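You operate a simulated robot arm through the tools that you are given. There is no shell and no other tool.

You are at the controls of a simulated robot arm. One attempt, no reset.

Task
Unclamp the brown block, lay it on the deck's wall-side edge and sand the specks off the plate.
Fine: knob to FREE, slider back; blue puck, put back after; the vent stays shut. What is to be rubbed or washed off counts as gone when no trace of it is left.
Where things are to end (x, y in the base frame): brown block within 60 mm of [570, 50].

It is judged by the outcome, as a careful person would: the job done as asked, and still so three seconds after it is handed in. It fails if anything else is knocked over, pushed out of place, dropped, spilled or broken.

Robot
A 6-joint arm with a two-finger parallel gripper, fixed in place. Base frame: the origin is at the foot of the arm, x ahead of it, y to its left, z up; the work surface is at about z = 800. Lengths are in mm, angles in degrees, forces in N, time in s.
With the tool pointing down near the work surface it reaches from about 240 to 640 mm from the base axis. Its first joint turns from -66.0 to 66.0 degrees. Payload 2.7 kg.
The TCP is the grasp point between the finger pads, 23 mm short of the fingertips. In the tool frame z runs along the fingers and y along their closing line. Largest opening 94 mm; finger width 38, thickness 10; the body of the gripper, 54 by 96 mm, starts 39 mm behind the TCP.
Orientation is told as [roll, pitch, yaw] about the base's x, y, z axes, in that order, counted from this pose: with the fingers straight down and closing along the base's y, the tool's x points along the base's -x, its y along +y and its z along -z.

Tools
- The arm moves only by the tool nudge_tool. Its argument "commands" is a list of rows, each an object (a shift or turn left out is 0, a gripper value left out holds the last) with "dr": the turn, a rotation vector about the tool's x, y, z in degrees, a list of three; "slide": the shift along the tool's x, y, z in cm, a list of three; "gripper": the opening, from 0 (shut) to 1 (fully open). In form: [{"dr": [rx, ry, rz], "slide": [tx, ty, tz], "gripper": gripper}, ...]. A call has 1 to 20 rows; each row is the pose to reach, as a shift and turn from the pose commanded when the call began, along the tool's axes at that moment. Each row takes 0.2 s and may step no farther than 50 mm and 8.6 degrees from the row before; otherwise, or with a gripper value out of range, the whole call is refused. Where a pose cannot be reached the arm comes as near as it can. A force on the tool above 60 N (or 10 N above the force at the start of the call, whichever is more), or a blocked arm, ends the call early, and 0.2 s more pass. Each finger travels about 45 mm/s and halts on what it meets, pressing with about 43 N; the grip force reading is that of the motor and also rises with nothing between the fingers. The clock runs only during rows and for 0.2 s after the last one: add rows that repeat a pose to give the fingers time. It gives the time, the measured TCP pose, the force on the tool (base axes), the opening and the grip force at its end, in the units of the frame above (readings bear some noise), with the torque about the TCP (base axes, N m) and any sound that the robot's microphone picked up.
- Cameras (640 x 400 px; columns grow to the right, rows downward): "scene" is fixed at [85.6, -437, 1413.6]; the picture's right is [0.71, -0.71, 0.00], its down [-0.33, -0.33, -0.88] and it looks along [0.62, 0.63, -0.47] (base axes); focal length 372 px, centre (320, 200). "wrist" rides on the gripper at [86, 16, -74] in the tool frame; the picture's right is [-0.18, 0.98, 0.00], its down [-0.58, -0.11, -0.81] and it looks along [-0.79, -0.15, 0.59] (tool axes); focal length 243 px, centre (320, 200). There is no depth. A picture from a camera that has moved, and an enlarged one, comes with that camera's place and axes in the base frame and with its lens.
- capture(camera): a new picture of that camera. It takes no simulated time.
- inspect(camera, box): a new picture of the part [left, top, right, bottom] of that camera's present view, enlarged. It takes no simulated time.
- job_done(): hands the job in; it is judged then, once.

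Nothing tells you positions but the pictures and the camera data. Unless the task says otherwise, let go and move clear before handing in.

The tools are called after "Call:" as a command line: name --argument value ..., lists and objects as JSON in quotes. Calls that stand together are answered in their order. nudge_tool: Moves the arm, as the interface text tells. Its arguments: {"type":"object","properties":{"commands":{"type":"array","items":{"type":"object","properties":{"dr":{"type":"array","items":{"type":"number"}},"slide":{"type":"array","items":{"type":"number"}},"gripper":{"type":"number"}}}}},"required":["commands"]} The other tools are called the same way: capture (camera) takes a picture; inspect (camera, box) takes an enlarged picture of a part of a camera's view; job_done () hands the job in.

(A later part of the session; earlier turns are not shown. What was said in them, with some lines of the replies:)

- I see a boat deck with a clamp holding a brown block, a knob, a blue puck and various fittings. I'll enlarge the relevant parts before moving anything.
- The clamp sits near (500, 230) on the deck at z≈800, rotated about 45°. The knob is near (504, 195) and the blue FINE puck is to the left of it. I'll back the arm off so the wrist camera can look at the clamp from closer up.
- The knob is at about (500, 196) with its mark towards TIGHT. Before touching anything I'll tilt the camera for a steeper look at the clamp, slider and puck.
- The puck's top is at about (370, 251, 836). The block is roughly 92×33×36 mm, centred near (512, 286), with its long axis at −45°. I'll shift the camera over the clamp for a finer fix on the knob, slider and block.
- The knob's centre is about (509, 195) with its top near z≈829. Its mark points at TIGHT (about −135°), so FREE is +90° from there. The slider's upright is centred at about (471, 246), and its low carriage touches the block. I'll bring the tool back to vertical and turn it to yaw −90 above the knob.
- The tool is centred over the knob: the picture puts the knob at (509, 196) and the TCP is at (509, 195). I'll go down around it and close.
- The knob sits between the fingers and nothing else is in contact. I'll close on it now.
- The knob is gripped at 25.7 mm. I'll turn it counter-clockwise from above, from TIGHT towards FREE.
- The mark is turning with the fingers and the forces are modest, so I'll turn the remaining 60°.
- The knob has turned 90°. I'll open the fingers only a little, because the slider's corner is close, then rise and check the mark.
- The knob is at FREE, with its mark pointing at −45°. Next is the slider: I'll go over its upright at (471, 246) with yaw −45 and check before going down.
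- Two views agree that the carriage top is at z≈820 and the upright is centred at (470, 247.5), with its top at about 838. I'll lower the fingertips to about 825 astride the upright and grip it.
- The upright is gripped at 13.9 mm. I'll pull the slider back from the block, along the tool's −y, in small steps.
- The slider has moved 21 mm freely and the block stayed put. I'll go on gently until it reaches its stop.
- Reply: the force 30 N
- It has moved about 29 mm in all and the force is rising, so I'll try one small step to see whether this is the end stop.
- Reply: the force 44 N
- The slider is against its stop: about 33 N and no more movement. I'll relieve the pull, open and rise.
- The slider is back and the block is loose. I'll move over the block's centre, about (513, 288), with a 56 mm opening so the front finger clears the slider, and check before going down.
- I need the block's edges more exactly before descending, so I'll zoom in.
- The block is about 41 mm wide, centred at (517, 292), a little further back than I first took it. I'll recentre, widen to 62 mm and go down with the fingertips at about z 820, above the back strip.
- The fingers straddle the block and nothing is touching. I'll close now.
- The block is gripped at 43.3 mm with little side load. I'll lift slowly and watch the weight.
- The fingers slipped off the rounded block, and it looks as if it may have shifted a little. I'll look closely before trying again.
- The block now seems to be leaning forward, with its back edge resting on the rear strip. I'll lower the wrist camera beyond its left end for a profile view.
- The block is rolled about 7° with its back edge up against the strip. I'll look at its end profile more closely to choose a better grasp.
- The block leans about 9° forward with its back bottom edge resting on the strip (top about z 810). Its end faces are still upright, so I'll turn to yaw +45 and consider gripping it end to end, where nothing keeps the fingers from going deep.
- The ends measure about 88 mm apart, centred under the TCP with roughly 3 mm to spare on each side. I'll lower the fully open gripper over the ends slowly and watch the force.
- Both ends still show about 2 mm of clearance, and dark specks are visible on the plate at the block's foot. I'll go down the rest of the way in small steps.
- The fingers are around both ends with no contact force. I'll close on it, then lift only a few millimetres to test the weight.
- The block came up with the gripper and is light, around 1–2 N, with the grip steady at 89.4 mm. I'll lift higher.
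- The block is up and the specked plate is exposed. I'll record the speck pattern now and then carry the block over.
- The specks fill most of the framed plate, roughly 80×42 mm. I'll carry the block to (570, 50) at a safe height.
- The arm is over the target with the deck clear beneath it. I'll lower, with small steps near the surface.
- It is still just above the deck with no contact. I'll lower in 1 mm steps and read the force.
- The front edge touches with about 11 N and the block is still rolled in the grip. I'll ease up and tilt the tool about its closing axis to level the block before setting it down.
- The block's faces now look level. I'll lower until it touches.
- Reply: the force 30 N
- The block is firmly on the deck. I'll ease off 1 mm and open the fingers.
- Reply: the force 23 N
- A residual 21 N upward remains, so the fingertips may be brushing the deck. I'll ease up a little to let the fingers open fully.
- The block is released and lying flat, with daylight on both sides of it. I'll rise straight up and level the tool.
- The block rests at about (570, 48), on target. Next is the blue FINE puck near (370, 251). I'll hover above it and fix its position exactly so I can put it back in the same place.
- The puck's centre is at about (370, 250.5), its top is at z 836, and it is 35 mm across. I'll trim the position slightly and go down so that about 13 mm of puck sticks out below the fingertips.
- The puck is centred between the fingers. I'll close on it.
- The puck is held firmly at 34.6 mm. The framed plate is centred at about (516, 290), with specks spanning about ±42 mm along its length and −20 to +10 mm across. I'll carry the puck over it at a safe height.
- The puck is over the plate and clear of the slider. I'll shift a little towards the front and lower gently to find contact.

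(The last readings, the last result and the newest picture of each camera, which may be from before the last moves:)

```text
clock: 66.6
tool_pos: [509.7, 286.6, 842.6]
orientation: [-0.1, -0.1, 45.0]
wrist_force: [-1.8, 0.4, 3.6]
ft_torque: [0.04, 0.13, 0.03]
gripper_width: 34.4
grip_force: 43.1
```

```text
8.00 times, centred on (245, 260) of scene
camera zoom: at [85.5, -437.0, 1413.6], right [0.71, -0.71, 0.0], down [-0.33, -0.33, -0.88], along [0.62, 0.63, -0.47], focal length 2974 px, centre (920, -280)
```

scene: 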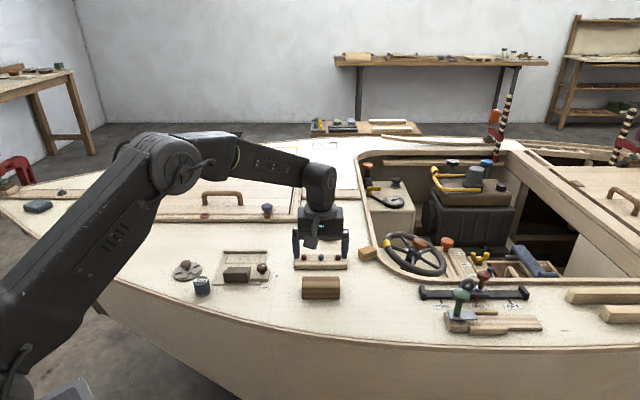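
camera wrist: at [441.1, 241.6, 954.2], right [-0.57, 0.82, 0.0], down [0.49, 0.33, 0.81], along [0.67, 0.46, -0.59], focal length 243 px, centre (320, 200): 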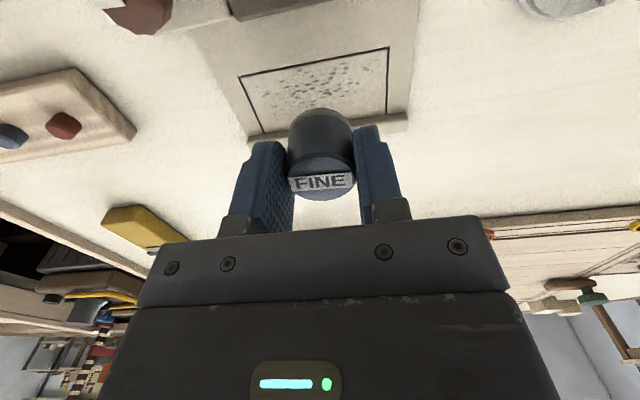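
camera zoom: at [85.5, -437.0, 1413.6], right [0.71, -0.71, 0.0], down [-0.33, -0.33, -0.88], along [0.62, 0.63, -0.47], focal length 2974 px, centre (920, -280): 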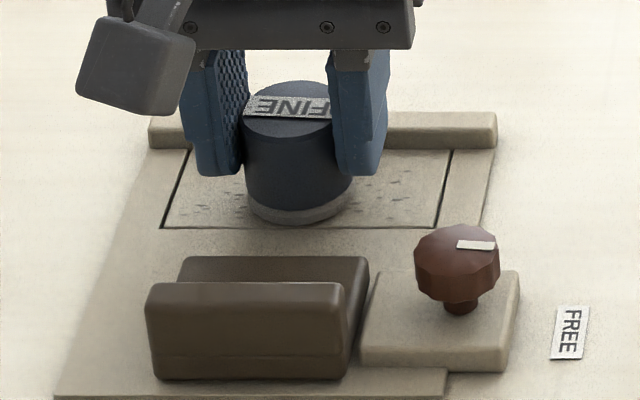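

Contact is at about 4 N. I'll press slightly more and make the first lengthwise strokes along the plate.

Call:
nudge_tool --commands '[{"slide": [0, 0, 0.05]}, {"slide": [0, -0.8, 0.05]}, {"slide": [0, -1.6, 0.05]}, {"slide": [0, -2.4, 0.05]}, {"slide": [0, -3.2, 0.05]}, {"slide": [0, -2.4, 0.05]}, {"slide": [0, -1.6, 0.05]}, {"slide": [0, -0.8, 0.05]}, {"slide": [0, 0, 0.05]}, {"slide": [0, 0, 0.05]}]'

Call:
inspect --camera "scene" --box '[205, 235, 285, 285]'

```text
clock: 68.8
tool_pos: [510.3, 285.6, 841.8]
orientation: [-0.1, -0.1, 45.0]
wrist_force: [3.4, -2.0, 10.1]
ft_torque: [-0.08, -0.03, -0.01]
gripper_width: 34.5
grip_force: 43.3
```

```text
8.00 times, centred on (245, 260) of scene
camera zoom: at [85.5, -437.1, 1413.5], right [0.71, -0.71, 0.0], down [-0.33, -0.33, -0.88], along [0.62, 0.63, -0.47], focal length 2974 px, centre (920, -280)
```

zoom: 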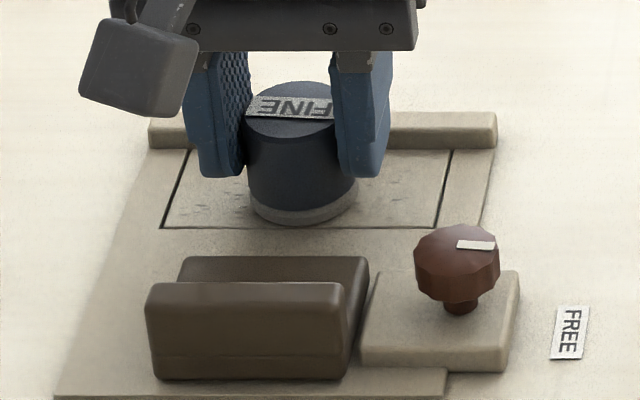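

The specks on the right have faded noticeably and the force is about 10 N. I'll go on with full-length strokes.

Call:
nudge_tool --commands '[{"slide": [0, 0.8, 0]}, {"slide": [0, 1.6, 0]}, {"slide": [0, 2.4, 0]}, {"slide": [0, 3.3, 0]}, {"slide": [0, 2.4, 0]}, {"slide": [0, 1.6, 0]}, {"slide": [0, 0.8, 0]}, {"slide": [0, 0, 0]}, {"slide": [0, -0.8, 0]}, {"slide": [0, -1.6, 0]}, {"slide": [0, -2.4, 0]}, {"slide": [0, -3.3, 0]}, {"slide": [0, -2.4, 0]}, {"slide": [0, -1.6, 0]}, {"slide": [0, -0.8, 0]}, {"slide": [0, 0, 0]}, {"slide": [0, 0.8, 0]}, {"slide": [0, 1.6, 0]}, {"slide": [0, 2.4, 0]}, {"slide": [0, 3.3, 0]}]'

Call:
inspect --camera "scene" --box '[205, 235, 285, 285]'

Call:
capture --camera "wrist"

```text
clock: 73.0
tool_pos: [486.8, 309.6, 842.1]
orientation: [-0.1, 0.0, 44.9]
wrist_force: [0.2, 0.5, -0.2]
ft_torque: [-0.01, 0.02, -0.04]
gripper_width: 34.2
grip_force: 42.4
```

```text
8.00 times, centred on (245, 260) of scene
camera zoom: at [85.6, -437.0, 1413.6], right [0.71, -0.71, 0.0], down [-0.33, -0.33, -0.88], along [0.62, 0.63, -0.47], focal length 2974 px, centre (920, -280)
```

zoom: 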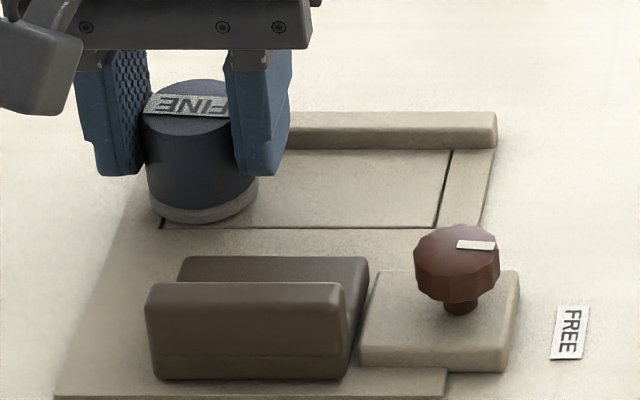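

```text
taken
camera wrist: at [414.4, 260.2, 917.0], right [-0.57, 0.82, 0.0], down [0.49, 0.33, 0.81], along [0.67, 0.46, -0.59], focal length 243 px, centre (320, 200)
```

wrist: 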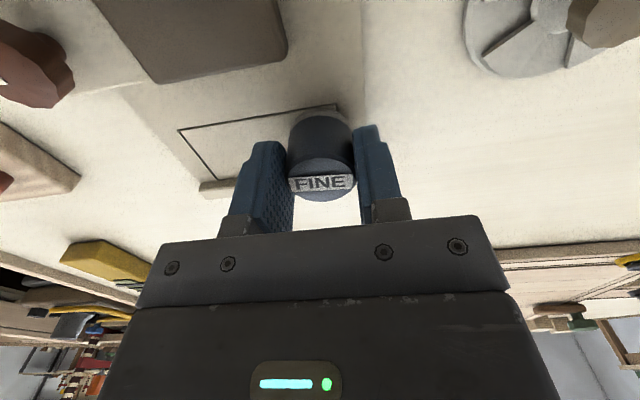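

The right and middle look clean, but contact has been lost at this left end. I'll lower slightly to regain pressure.

Call:
nudge_tool --commands '[{"slide": [0, 0, 0.05]}, {"slide": [0, 0, 0.05]}]'

Call:
nudge_tool --commands '[{"slide": [0, 0, 0.05]}, {"slide": [0, 0, 0.05]}]'

```text
clock: 73.6
tool_pos: [487.0, 308.8, 840.7]
orientation: [0.0, 0.0, 45.1]
wrist_force: [-0.5, -0.9, 2.4]
ft_torque: [0.01, -0.02, 0.02]
gripper_width: 34.0
grip_force: 42.9
```

```text
clock: 74.2
tool_pos: [486.6, 309.8, 841.8]
orientation: [-0.1, -0.1, 44.9]
wrist_force: [-1.8, -1.2, 5.2]
ft_torque: [0.04, 0.09, 0.03]
gripper_width: 34.3
grip_force: 43.1
```

Call:
nudge_tool --commands '[{"slide": [0, 0, 0.04]}, {"slide": [0, -0.9, 0.04]}, {"slide": [0, -1.8, 0.04]}, {"slide": [0, -2.7, 0.04]}, {"slide": [0, -3.6, 0.04]}, {"slide": [0, -4.5, 0.04]}, {"slide": [0, -5.4, 0.04]}, {"slide": [0, -6.6, 0.04]}, {"slide": [0.5, -6.6, 0.04]}, {"slide": [0.5, -5.7, 0.04]}, {"slide": [0.5, -4.8, 0.04]}, {"slide": [0.5, -3.9, 0.04]}, {"slide": [0.5, -3.0, 0.04]}, {"slide": [0.5, -2.1, 0.04]}, {"slide": [0.5, -1.2, 0.04]}, {"slide": [0.5, 0, 0.04]}, {"slide": [0, 0, 0.04]}, {"slide": [-0.6, 0, 0.04]}, {"slide": [-0.6, 0, 0.04]}]'

Call:
inspect --camera "scene" --box '[205, 235, 285, 285]'

```text
clock: 78.2
tool_pos: [491.5, 314.5, 839.5]
orientation: [-0.1, 0.0, 44.9]
wrist_force: [-0.5, 0.2, 1.5]
ft_torque: [-0.04, 0.01, -0.01]
gripper_width: 34.2
grip_force: 42.8
```

```text
8.00 times, centred on (245, 260) of scene
camera zoom: at [85.6, -437.0, 1413.6], right [0.71, -0.71, 0.0], down [-0.33, -0.33, -0.88], along [0.62, 0.63, -0.47], focal length 2974 px, centre (920, -280)
```

zoom: 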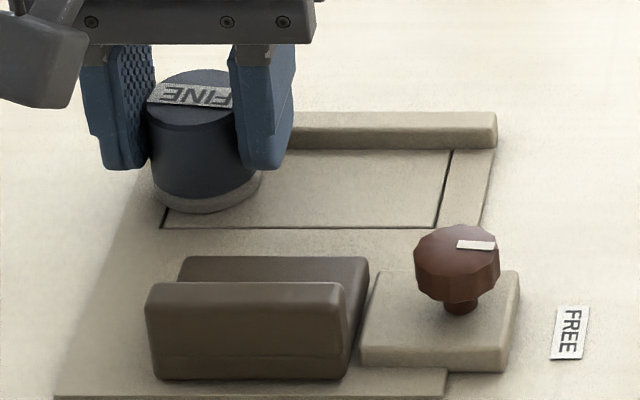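

I'll add a little pressure and make another pass nearer the strip side.

Call:
nudge_tool --commands '[{"slide": [0, 0, 0.06]}, {"slide": [0, -0.9, 0.06]}, {"slide": [0, -1.8, 0.06]}, {"slide": [0, -2.7, 0.06]}, {"slide": [0, -3.6, 0.06]}, {"slide": [0, -4.5, 0.06]}, {"slide": [0, -5.4, 0.06]}, {"slide": [0, -6.6, 0.06]}, {"slide": [0.3, -6.6, 0.06]}, {"slide": [0.3, -5.7, 0.06]}, {"slide": [0.3, -4.8, 0.06]}, {"slide": [0.3, -3.9, 0.06]}, {"slide": [0.3, -3.0, 0.06]}, {"slide": [0.3, -2.1, 0.06]}, {"slide": [0.3, -1.2, 0.06]}, {"slide": [0.3, 0, 0.06]}, {"slide": [0.3, 0, 0.06]}]'

Call:
inspect --camera "scene" --box '[205, 235, 285, 285]'

Call:
inspect --camera "wrist" --box '[160, 80, 400, 230]'

```text
clock: 81.8
tool_pos: [488.6, 311.5, 839.1]
orientation: [-0.2, -0.1, 45.1]
wrist_force: [1.4, -0.1, 1.5]
ft_torque: [0.09, 0.0, 0.0]
gripper_width: 34.1
grip_force: 43.0
```

```text
8.00 times, centred on (245, 260) of scene
camera zoom: at [85.6, -437.0, 1413.6], right [0.71, -0.71, 0.0], down [-0.33, -0.33, -0.88], along [0.62, 0.63, -0.47], focal length 2974 px, centre (920, -280)
```

zoom: 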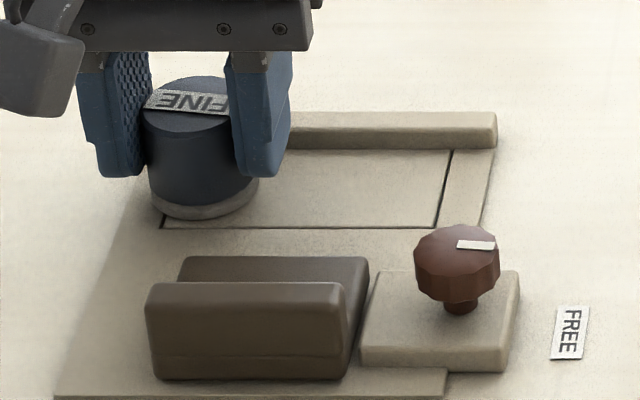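

```text
2.67 times, centred on (280, 155) of wrist
camera zoom: at [416.0, 262.6, 914.4], right [-0.56, 0.83, 0.0], down [0.49, 0.33, 0.81], along [0.67, 0.46, -0.59], focal length 647 px, centre (427, 320)
```

zoom: 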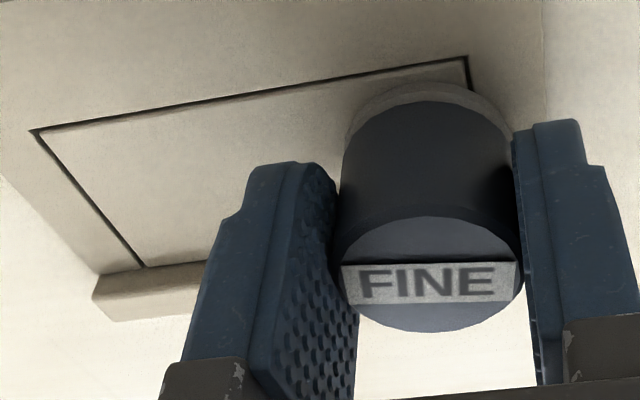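

The visible part of the plate looks clean. I'll lift the puck and inspect the whole plate for any traces.

Call:
nudge_tool --commands '[{"slide": [0, 0, -1.0]}, {"slide": [0, 0, -3.0]}, {"slide": [0, -1, -5.0]}, {"slide": [0, -2, -7.5]}, {"slide": [0, -3.3, -9.85]}, {"slide": [0, -3.3, -9.85]}]'

Call:
inspect --camera "scene" --box '[215, 235, 275, 273]'

Call:
inspect --camera "wrist" --box '[230, 0, 410, 112]'

Call:
capture --camera "wrist"

```text
clock: 83.2
tool_pos: [512.5, 288.4, 938.8]
orientation: [0.0, -0.1, 44.9]
wrist_force: [0.2, -0.3, 0.2]
ft_torque: [0.03, 0.03, -0.02]
gripper_width: 34.2
grip_force: 42.7
```

```text
10.53 times, centred on (245, 254) of scene
camera zoom: at [85.6, -437.0, 1413.6], right [0.71, -0.71, 0.0], down [-0.33, -0.33, -0.88], along [0.62, 0.63, -0.47], focal length 3913 px, centre (1110, -368)
```

zoom: 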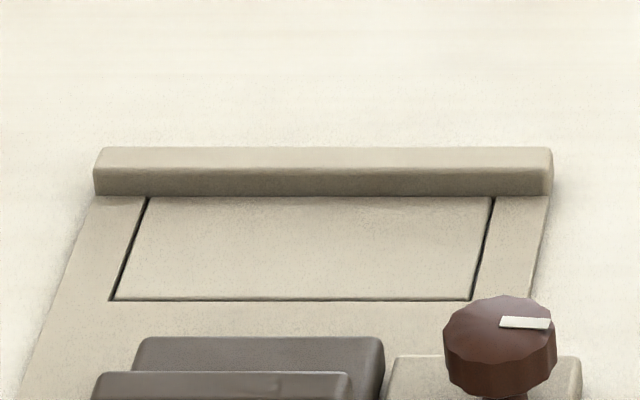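

```text
3.56 times, centred on (320, 56) of wrist
camera zoom: at [440.4, 239.0, 1014.3], right [-0.57, 0.82, 0.0], down [0.49, 0.33, 0.81], along [0.67, 0.46, -0.59], focal length 863 px, centre (320, 712)
```

zoom: 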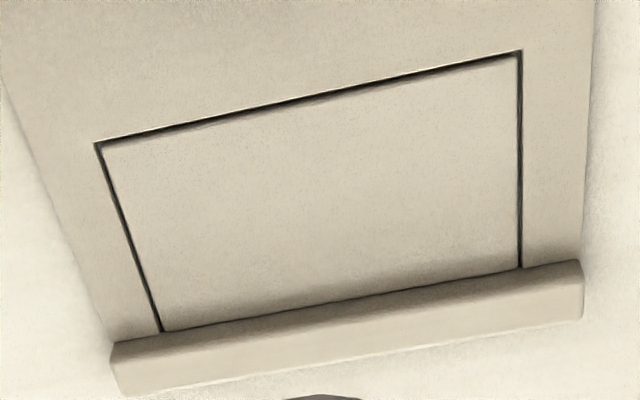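

```text
taken
camera wrist: at [440.4, 239.0, 1014.3], right [-0.57, 0.82, 0.0], down [0.49, 0.33, 0.81], along [0.67, 0.46, -0.59], focal length 243 px, centre (320, 200)
```

wrist: 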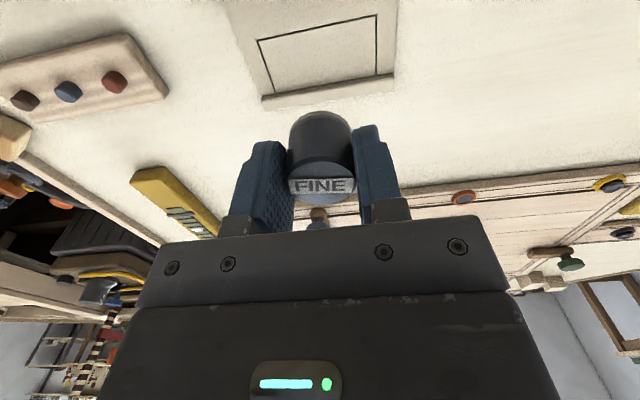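

The plate looks clean. I'll check at higher magnification for faint remnants before putting the puck back.

Call:
inspect --camera "wrist" --box '[250, 15, 330, 95]'

Call:
inspect --camera "wrist" --box '[310, 5, 390, 85]'

Call:
inspect --camera "scene" --box '[224, 252, 246, 266]'

Call:
inspect --camera "scene" --box '[242, 252, 264, 266]'

```text
5.00 times, centred on (290, 55) of wrist
camera zoom: at [440.4, 239.0, 1014.3], right [-0.57, 0.82, 0.0], down [0.49, 0.33, 0.81], along [0.67, 0.46, -0.59], focal length 1213 px, centre (470, 925)
```

zoom: 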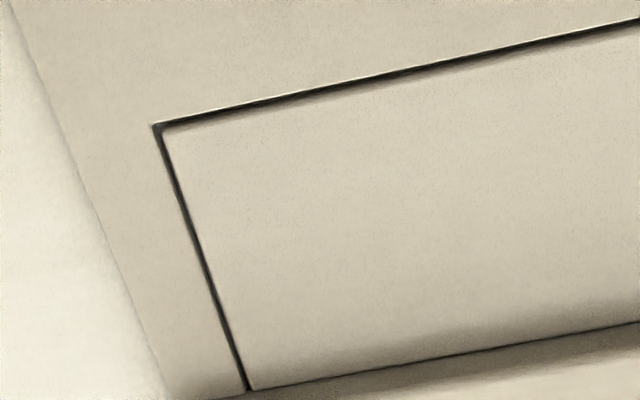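

```text
5.00 times, centred on (350, 45) of wrist
camera zoom: at [440.4, 239.0, 1014.3], right [-0.57, 0.82, 0.0], down [0.49, 0.33, 0.81], along [0.67, 0.46, -0.59], focal length 1213 px, centre (170, 975)
```

zoom: 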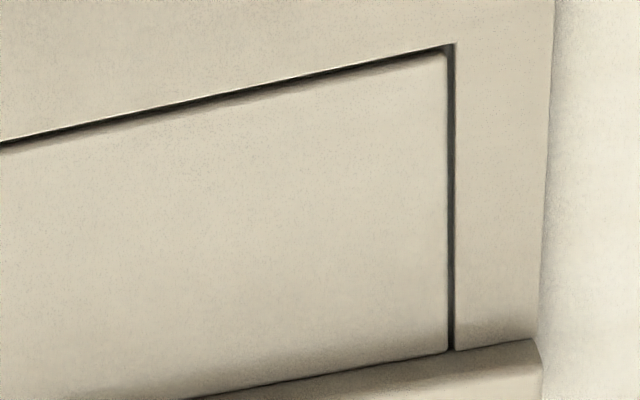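

```text
16.00 times, centred on (235, 259) of scene
camera zoom: at [85.6, -437.0, 1413.6], right [0.71, -0.71, 0.0], down [-0.33, -0.33, -0.88], along [0.62, 0.63, -0.47], focal length 5948 px, centre (1680, -744)
```

zoom: 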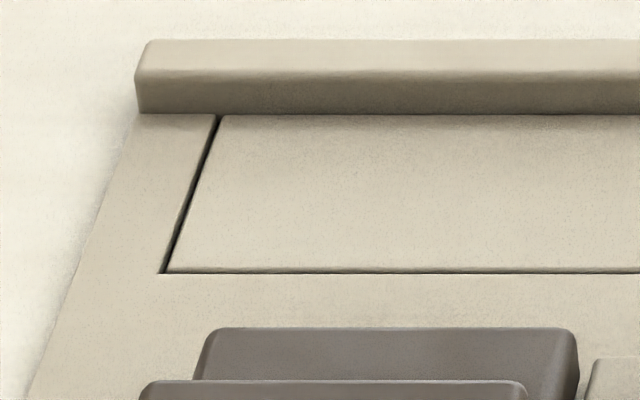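

```text
16.00 times, centred on (253, 259) of scene
camera zoom: at [85.6, -437.0, 1413.6], right [0.71, -0.71, 0.0], down [-0.33, -0.33, -0.88], along [0.62, 0.63, -0.47], focal length 5948 px, centre (1392, -744)
```

zoom: 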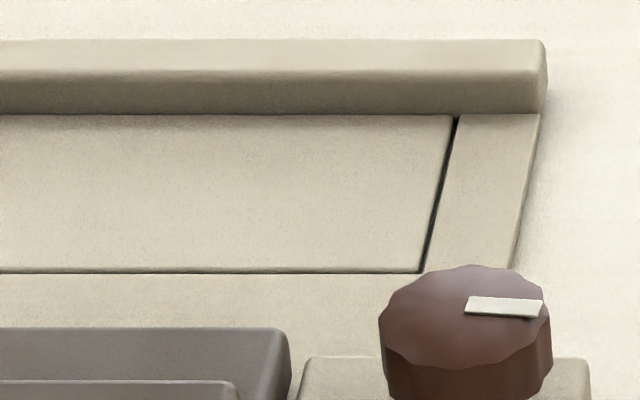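

Nothing is left even at 16×. I'll check how the puck sits in the grip, since it seems to have shifted slightly.

Call:
inspect --camera "wrist" --box '[240, 90, 400, 220]'

Call:
inspect --camera "scene" --box '[215, 195, 275, 240]'

```text
3.08 times, centred on (320, 155) of wrist
camera zoom: at [440.4, 239.0, 1014.3], right [-0.57, 0.82, 0.0], down [0.49, 0.33, 0.81], along [0.67, 0.46, -0.59], focal length 746 px, centre (320, 338)
```

zoom: 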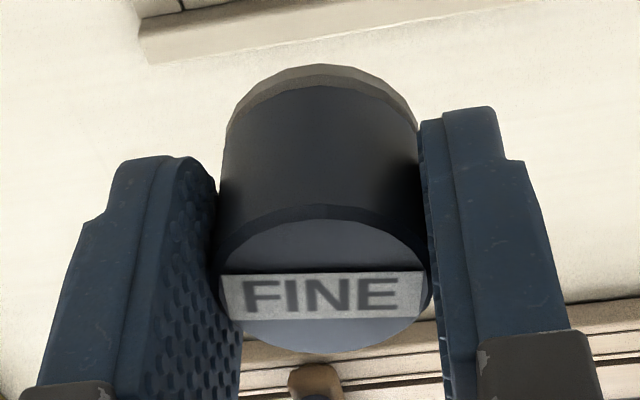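

```text
8.89 times, centred on (245, 218) of scene
camera zoom: at [85.6, -437.0, 1413.6], right [0.71, -0.71, 0.0], down [-0.33, -0.33, -0.88], along [0.62, 0.63, -0.47], focal length 3304 px, centre (987, 44)
```

zoom: 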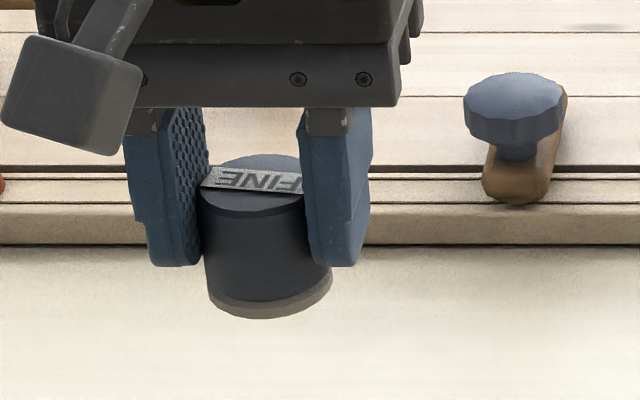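

The puck has only slid up about 2 mm in the grip. To be sure no faint trace remains, I'll make one more firm pass over the whole area.

Call:
nudge_tool --commands '[{"slide": [0.3, 0, 3]}, {"slide": [0.3, 0, 6]}, {"slide": [0.3, 0, 8]}, {"slide": [0.3, 0, 9]}, {"slide": [0.3, 0, 9.5]}, {"slide": [0.3, 0, 9.75]}, {"slide": [0.3, 0, 9.85]}, {"slide": [0.3, 0, 9.85]}]'

Call:
nudge_tool --commands '[{"slide": [0, 0, 0.05]}, {"slide": [0, 0, 0.05]}]'

```text
clock: 85.0
tool_pos: [510.5, 285.4, 838.9]
orientation: [-0.1, -0.1, 45.0]
wrist_force: [0.3, -0.8, -0.9]
ft_torque: [-0.01, 0.03, -0.03]
gripper_width: 34.1
grip_force: 42.9
```

```text
clock: 85.6
tool_pos: [511.3, 287.5, 839.4]
orientation: [-0.1, -0.1, 45.0]
wrist_force: [1.0, -0.4, 2.3]
ft_torque: [0.0, 0.02, 0.04]
gripper_width: 34.1
grip_force: 42.4
```

Call:
nudge_tool --commands '[{"slide": [0, 0, 0.05]}, {"slide": [0.4, -0.9, 0.05]}, {"slide": [0.4, -1.8, 0.05]}, {"slide": [0.4, -2.6, 0.05]}, {"slide": [0.4, -3.4, 0.06]}, {"slide": [-0.4, -3.4, 0.06]}, {"slide": [-0.4, -2.6, 0.06]}, {"slide": [-0.4, -1.7, 0.06]}, {"slide": [-0.4, -0.8, 0.07]}, {"slide": [-0.4, 0, 0.07]}, {"slide": [-0.4, 0.9, 0.08]}, {"slide": [-0.4, 1.8, 0.09]}, {"slide": [-0.4, 2.6, 0.1]}, {"slide": [-0.4, 3.4, 0.11]}, {"slide": [0.4, 3.4, 0.11]}, {"slide": [0.4, 2.6, 0.11]}, {"slide": [0.4, 1.7, 0.1]}, {"slide": [0.4, 0.8, 0.1]}, {"slide": [0, 0, 0.1]}, {"slide": [0, 0, 0.1]}]'

Call:
inspect --camera "scene" --box '[205, 235, 285, 285]'

```text
clock: 89.8
tool_pos: [510.8, 285.5, 839.4]
orientation: [-0.2, -0.2, 45.0]
wrist_force: [-7.3, 1.0, 22.8]
ft_torque: [0.04, 0.24, 0.05]
gripper_width: 34.1
grip_force: 43.0
```

```text
8.00 times, centred on (245, 260) of scene
camera zoom: at [85.1, -437.1, 1413.5], right [0.71, -0.71, 0.0], down [-0.33, -0.33, -0.88], along [0.63, 0.63, -0.47], focal length 2974 px, centre (920, -280)
```

zoom: 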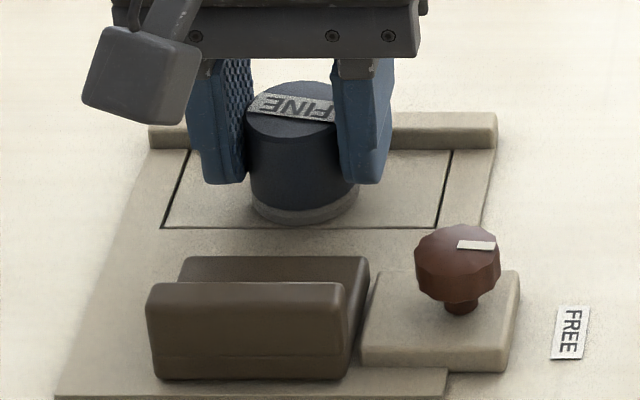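

The pass is done, with a firm 23 N at the end. I'll lift and carry the puck back above its home spot.

Call:
nudge_tool --commands '[{"slide": [0, 0, -0.5]}, {"slide": [0, 0, -2.5]}, {"slide": [0, 0, -5.5]}, {"slide": [0, 0, -8.5]}, {"slide": [0, 0, -10]}, {"slide": [0, 0, -10]}]'

Call:
inspect --camera "scene" --box '[215, 235, 275, 273]'

Call:
inspect --camera "wrist" --box '[230, 0, 410, 112]'

Call:
nudge_tool --commands '[{"slide": [2.5, 1.46, 0]}, {"slide": [5.6, 3.26, 0]}, {"slide": [8.7, 5.06, 0]}, {"slide": [11.3, 6.6, 0]}, {"slide": [12.54, 7.3, 0]}, {"slide": [12.54, 7.3, 3]}, {"slide": [12.54, 7.3, 6]}, {"slide": [12.54, 7.3, 8]}, {"slide": [12.54, 7.3, 8]}]'

Call:
inspect --camera "scene" --box '[165, 240, 255, 300]'

Call:
capture --camera "wrist"

```text
clock: 91.2
tool_pos: [511.8, 285.3, 938.3]
orientation: [-0.1, -0.1, 45.0]
wrist_force: [-0.5, -0.8, -0.7]
ft_torque: [-0.02, -0.04, 0.01]
gripper_width: 34.0
grip_force: 43.1
```

```text
10.53 times, centred on (245, 254) of scene
camera zoom: at [85.6, -436.9, 1413.6], right [0.71, -0.71, 0.0], down [-0.33, -0.33, -0.88], along [0.62, 0.63, -0.47], focal length 3913 px, centre (1110, -368)
```

zoom: 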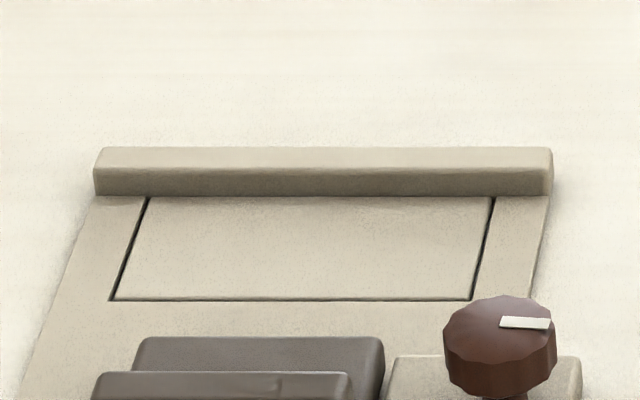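

```text
3.56 times, centred on (320, 56) of wrist
camera zoom: at [438.6, 237.0, 1012.3], right [-0.57, 0.82, 0.0], down [0.49, 0.33, 0.81], along [0.67, 0.46, -0.59], focal length 863 px, centre (320, 712)
```

zoom: 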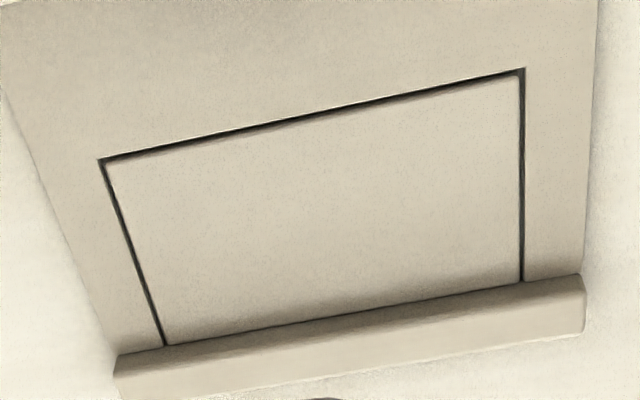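

```text
clock: 93.2
tool_pos: [371.1, 249.7, 856.3]
orientation: [-0.1, 0.0, 45.0]
wrist_force: [-0.8, 0.2, -0.5]
ft_torque: [-0.03, 0.01, 0.01]
gripper_width: 34.0
grip_force: 43.3
```

```text
6.67 times, centred on (210, 270) of scene
camera zoom: at [85.6, -436.9, 1413.6], right [0.71, -0.71, 0.0], down [-0.33, -0.33, -0.88], along [0.62, 0.63, -0.47], focal length 2478 px, centre (1053, -267)
```

zoom: 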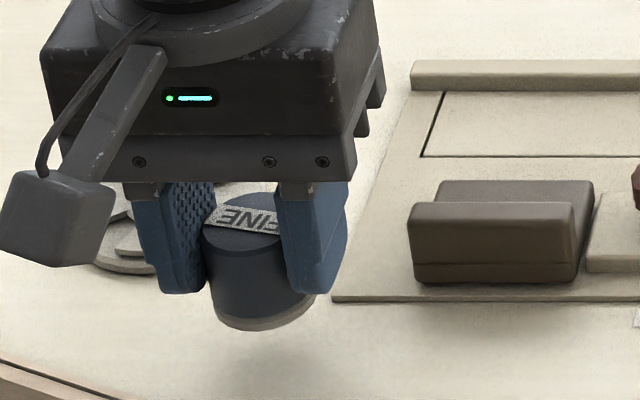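

```text
taken
camera wrist: at [298.3, 200.9, 931.3], right [-0.57, 0.82, 0.0], down [0.49, 0.33, 0.81], along [0.67, 0.46, -0.59], focal length 243 px, centre (320, 200)
```

wrist: 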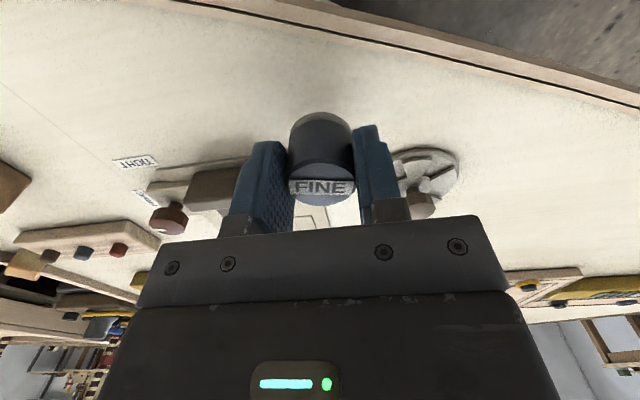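

The plate is spotless and the puck is above its original place. I'll lower it and find the deck gently.

Call:
nudge_tool --commands '[{"slide": [0, 0, 1.0]}, {"slide": [0, 0, 1.6]}, {"slide": [0, 0, 2.0]}, {"slide": [0, 0, 2.0]}]'

Call:
nudge_tool --commands '[{"slide": [0, 0, 0.1]}, {"slide": [0, 0, 0.2]}, {"slide": [0, 0, 0.2]}]'

Call:
inspect --camera "scene" --box '[165, 240, 255, 300]'

```text
clock: 94.2
tool_pos: [370.6, 248.9, 837.6]
orientation: [-0.1, -0.1, 45.0]
wrist_force: [0.4, 0.2, -0.3]
ft_torque: [0.01, 0.02, -0.03]
gripper_width: 34.2
grip_force: 42.7
```

```text
clock: 95.0
tool_pos: [371.2, 248.4, 836.7]
orientation: [-0.1, -0.1, 45.1]
wrist_force: [-0.4, -2.1, 4.7]
ft_torque: [0.01, -0.03, -0.02]
gripper_width: 34.0
grip_force: 42.8
```

```text
6.67 times, centred on (210, 270) of scene
camera zoom: at [85.6, -437.0, 1413.5], right [0.71, -0.71, 0.0], down [-0.33, -0.33, -0.88], along [0.62, 0.63, -0.47], focal length 2478 px, centre (1053, -267)
```

zoom: 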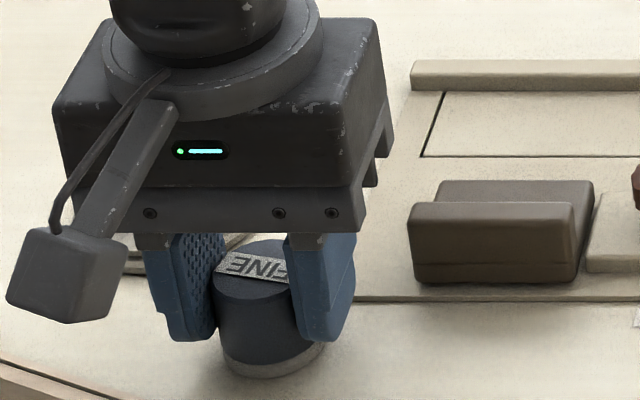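

There's contact at about 5 N, and the puck's outline matches its original place. I'll release it.

Call:
nudge_tool --commands '[{"slide": [0, 0, 0.03]}, {"slide": [0, 0, 0.03], "gripper": 0.45}, {"slide": [0, 0, 0], "gripper": 0.6}, {"slide": [0, 0, 0], "gripper": 0.6}, {"slide": [0, 0, 0], "gripper": 0.6}]'

Call:
nudge_tool --commands '[{"slide": [0, 0, -1.0]}, {"slide": [0, 0, -3.0]}, {"slide": [0, 0, -6.0]}, {"slide": [0, 0, -10.0]}, {"slide": [0, 0, -14.0]}, {"slide": [0, 0, -18.0]}, {"slide": [0, 0, -18.0]}]'

Call:
inspect --camera "scene" --box '[165, 240, 255, 300]'

Call:
capture --camera "scene"

Call:
capture --camera "wrist"

```text
clock: 96.2
tool_pos: [369.6, 248.9, 835.6]
orientation: [-0.1, -0.2, 45.1]
wrist_force: [0.0, 0.3, 0.1]
ft_torque: [0.0, 0.01, 0.01]
gripper_width: 56.4
grip_force: 0.1
```

```text
clock: 97.8
tool_pos: [368.6, 247.6, 1017.9]
orientation: [-0.2, -0.2, 45.1]
wrist_force: [-0.2, 0.2, 0.4]
ft_torque: [-0.03, -0.01, -0.03]
gripper_width: 56.4
grip_force: 0.2
```

```text
6.67 times, centred on (210, 270) of scene
camera zoom: at [85.6, -437.0, 1413.6], right [0.71, -0.71, 0.0], down [-0.33, -0.33, -0.88], along [0.62, 0.63, -0.47], focal length 2478 px, centre (1053, -267)
```

zoom: 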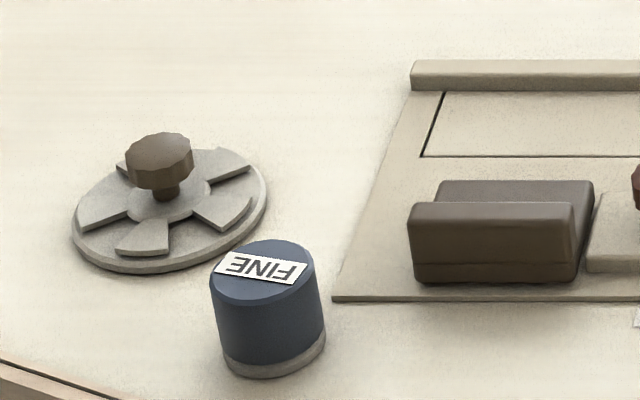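

```text
taken
```

scene: 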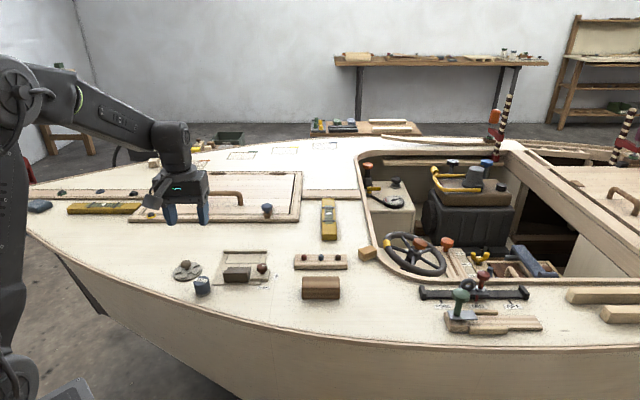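

```text
taken
camera wrist: at [295.9, 198.3, 1093.4], right [-0.57, 0.82, 0.0], down [0.49, 0.33, 0.81], along [0.67, 0.46, -0.59], focal length 243 px, centre (320, 200)
```

wrist: 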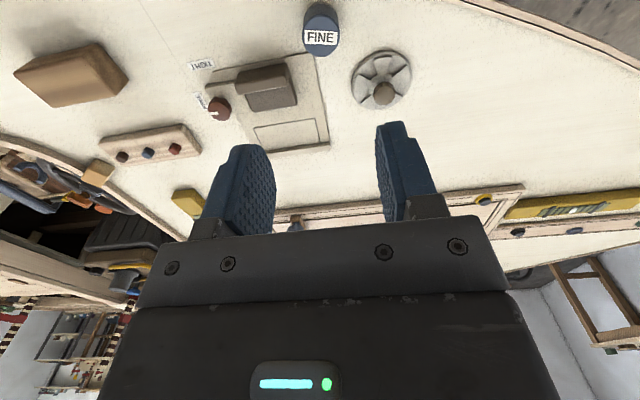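

The puck is back within about a millimetre of its original outline, the vent is untouched, the slider is back and the plate is clean. I'll take a last close look at the block and knob before handing in.

Call:
inspect --camera "scene" --box '[200, 230, 370, 336]'

Call:
inspect --camera "wrist" --box '[0, 0, 420, 200]'

```text
3.76 times, centred on (285, 283) of scene
camera zoom: at [85.6, -437.0, 1413.6], right [0.71, -0.71, 0.0], down [-0.33, -0.33, -0.88], along [0.62, 0.63, -0.47], focal length 1400 px, centre (452, -112)
```

zoom: 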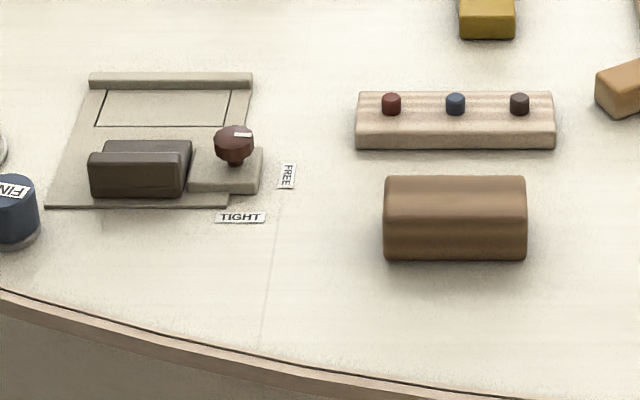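

```text
1.52 times, centred on (210, 100) of wrist
camera zoom: at [295.9, 198.3, 1093.4], right [-0.57, 0.82, 0.0], down [0.49, 0.33, 0.81], along [0.67, 0.46, -0.59], focal length 370 px, centre (488, 352)
```

zoom: 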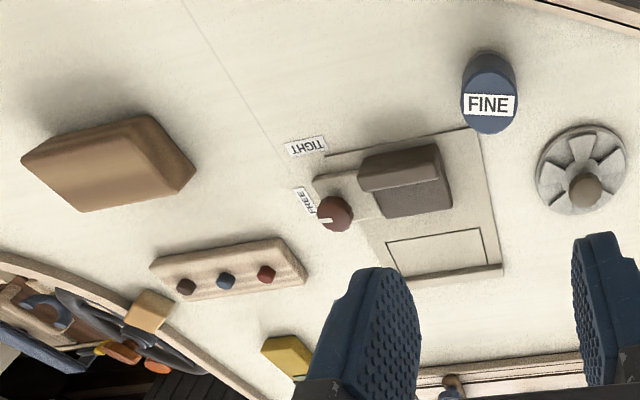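

Everything is where it should be: the block lies flat at about (570, 49), the knob is at FREE and the slider is back. The plate is clean, the puck is home, the vent is still shut, and the arm is clear. I'm handing in the job.

Call:
job_done

```text
The job is handed in.
```

The job is handed in. The brown block is unclamped and lying flat on the deck at about (570, 49), and the plate shows no specks, even at 16× zoom.

- **Clamp:** the knob is at FREE and the slider is pulled back to its stop.
- **Puck:** it is back on its original spot to within about 1 mm, turned a few degrees from how it stood.
- **Vent:** I did not touch it, and it looks the same as at the start.
- **Block slip:** my first grip on the block slipped as I lifted. It tipped against the rear strip of the clamp but stayed on the plate. I took it again by its ends and set it down level.
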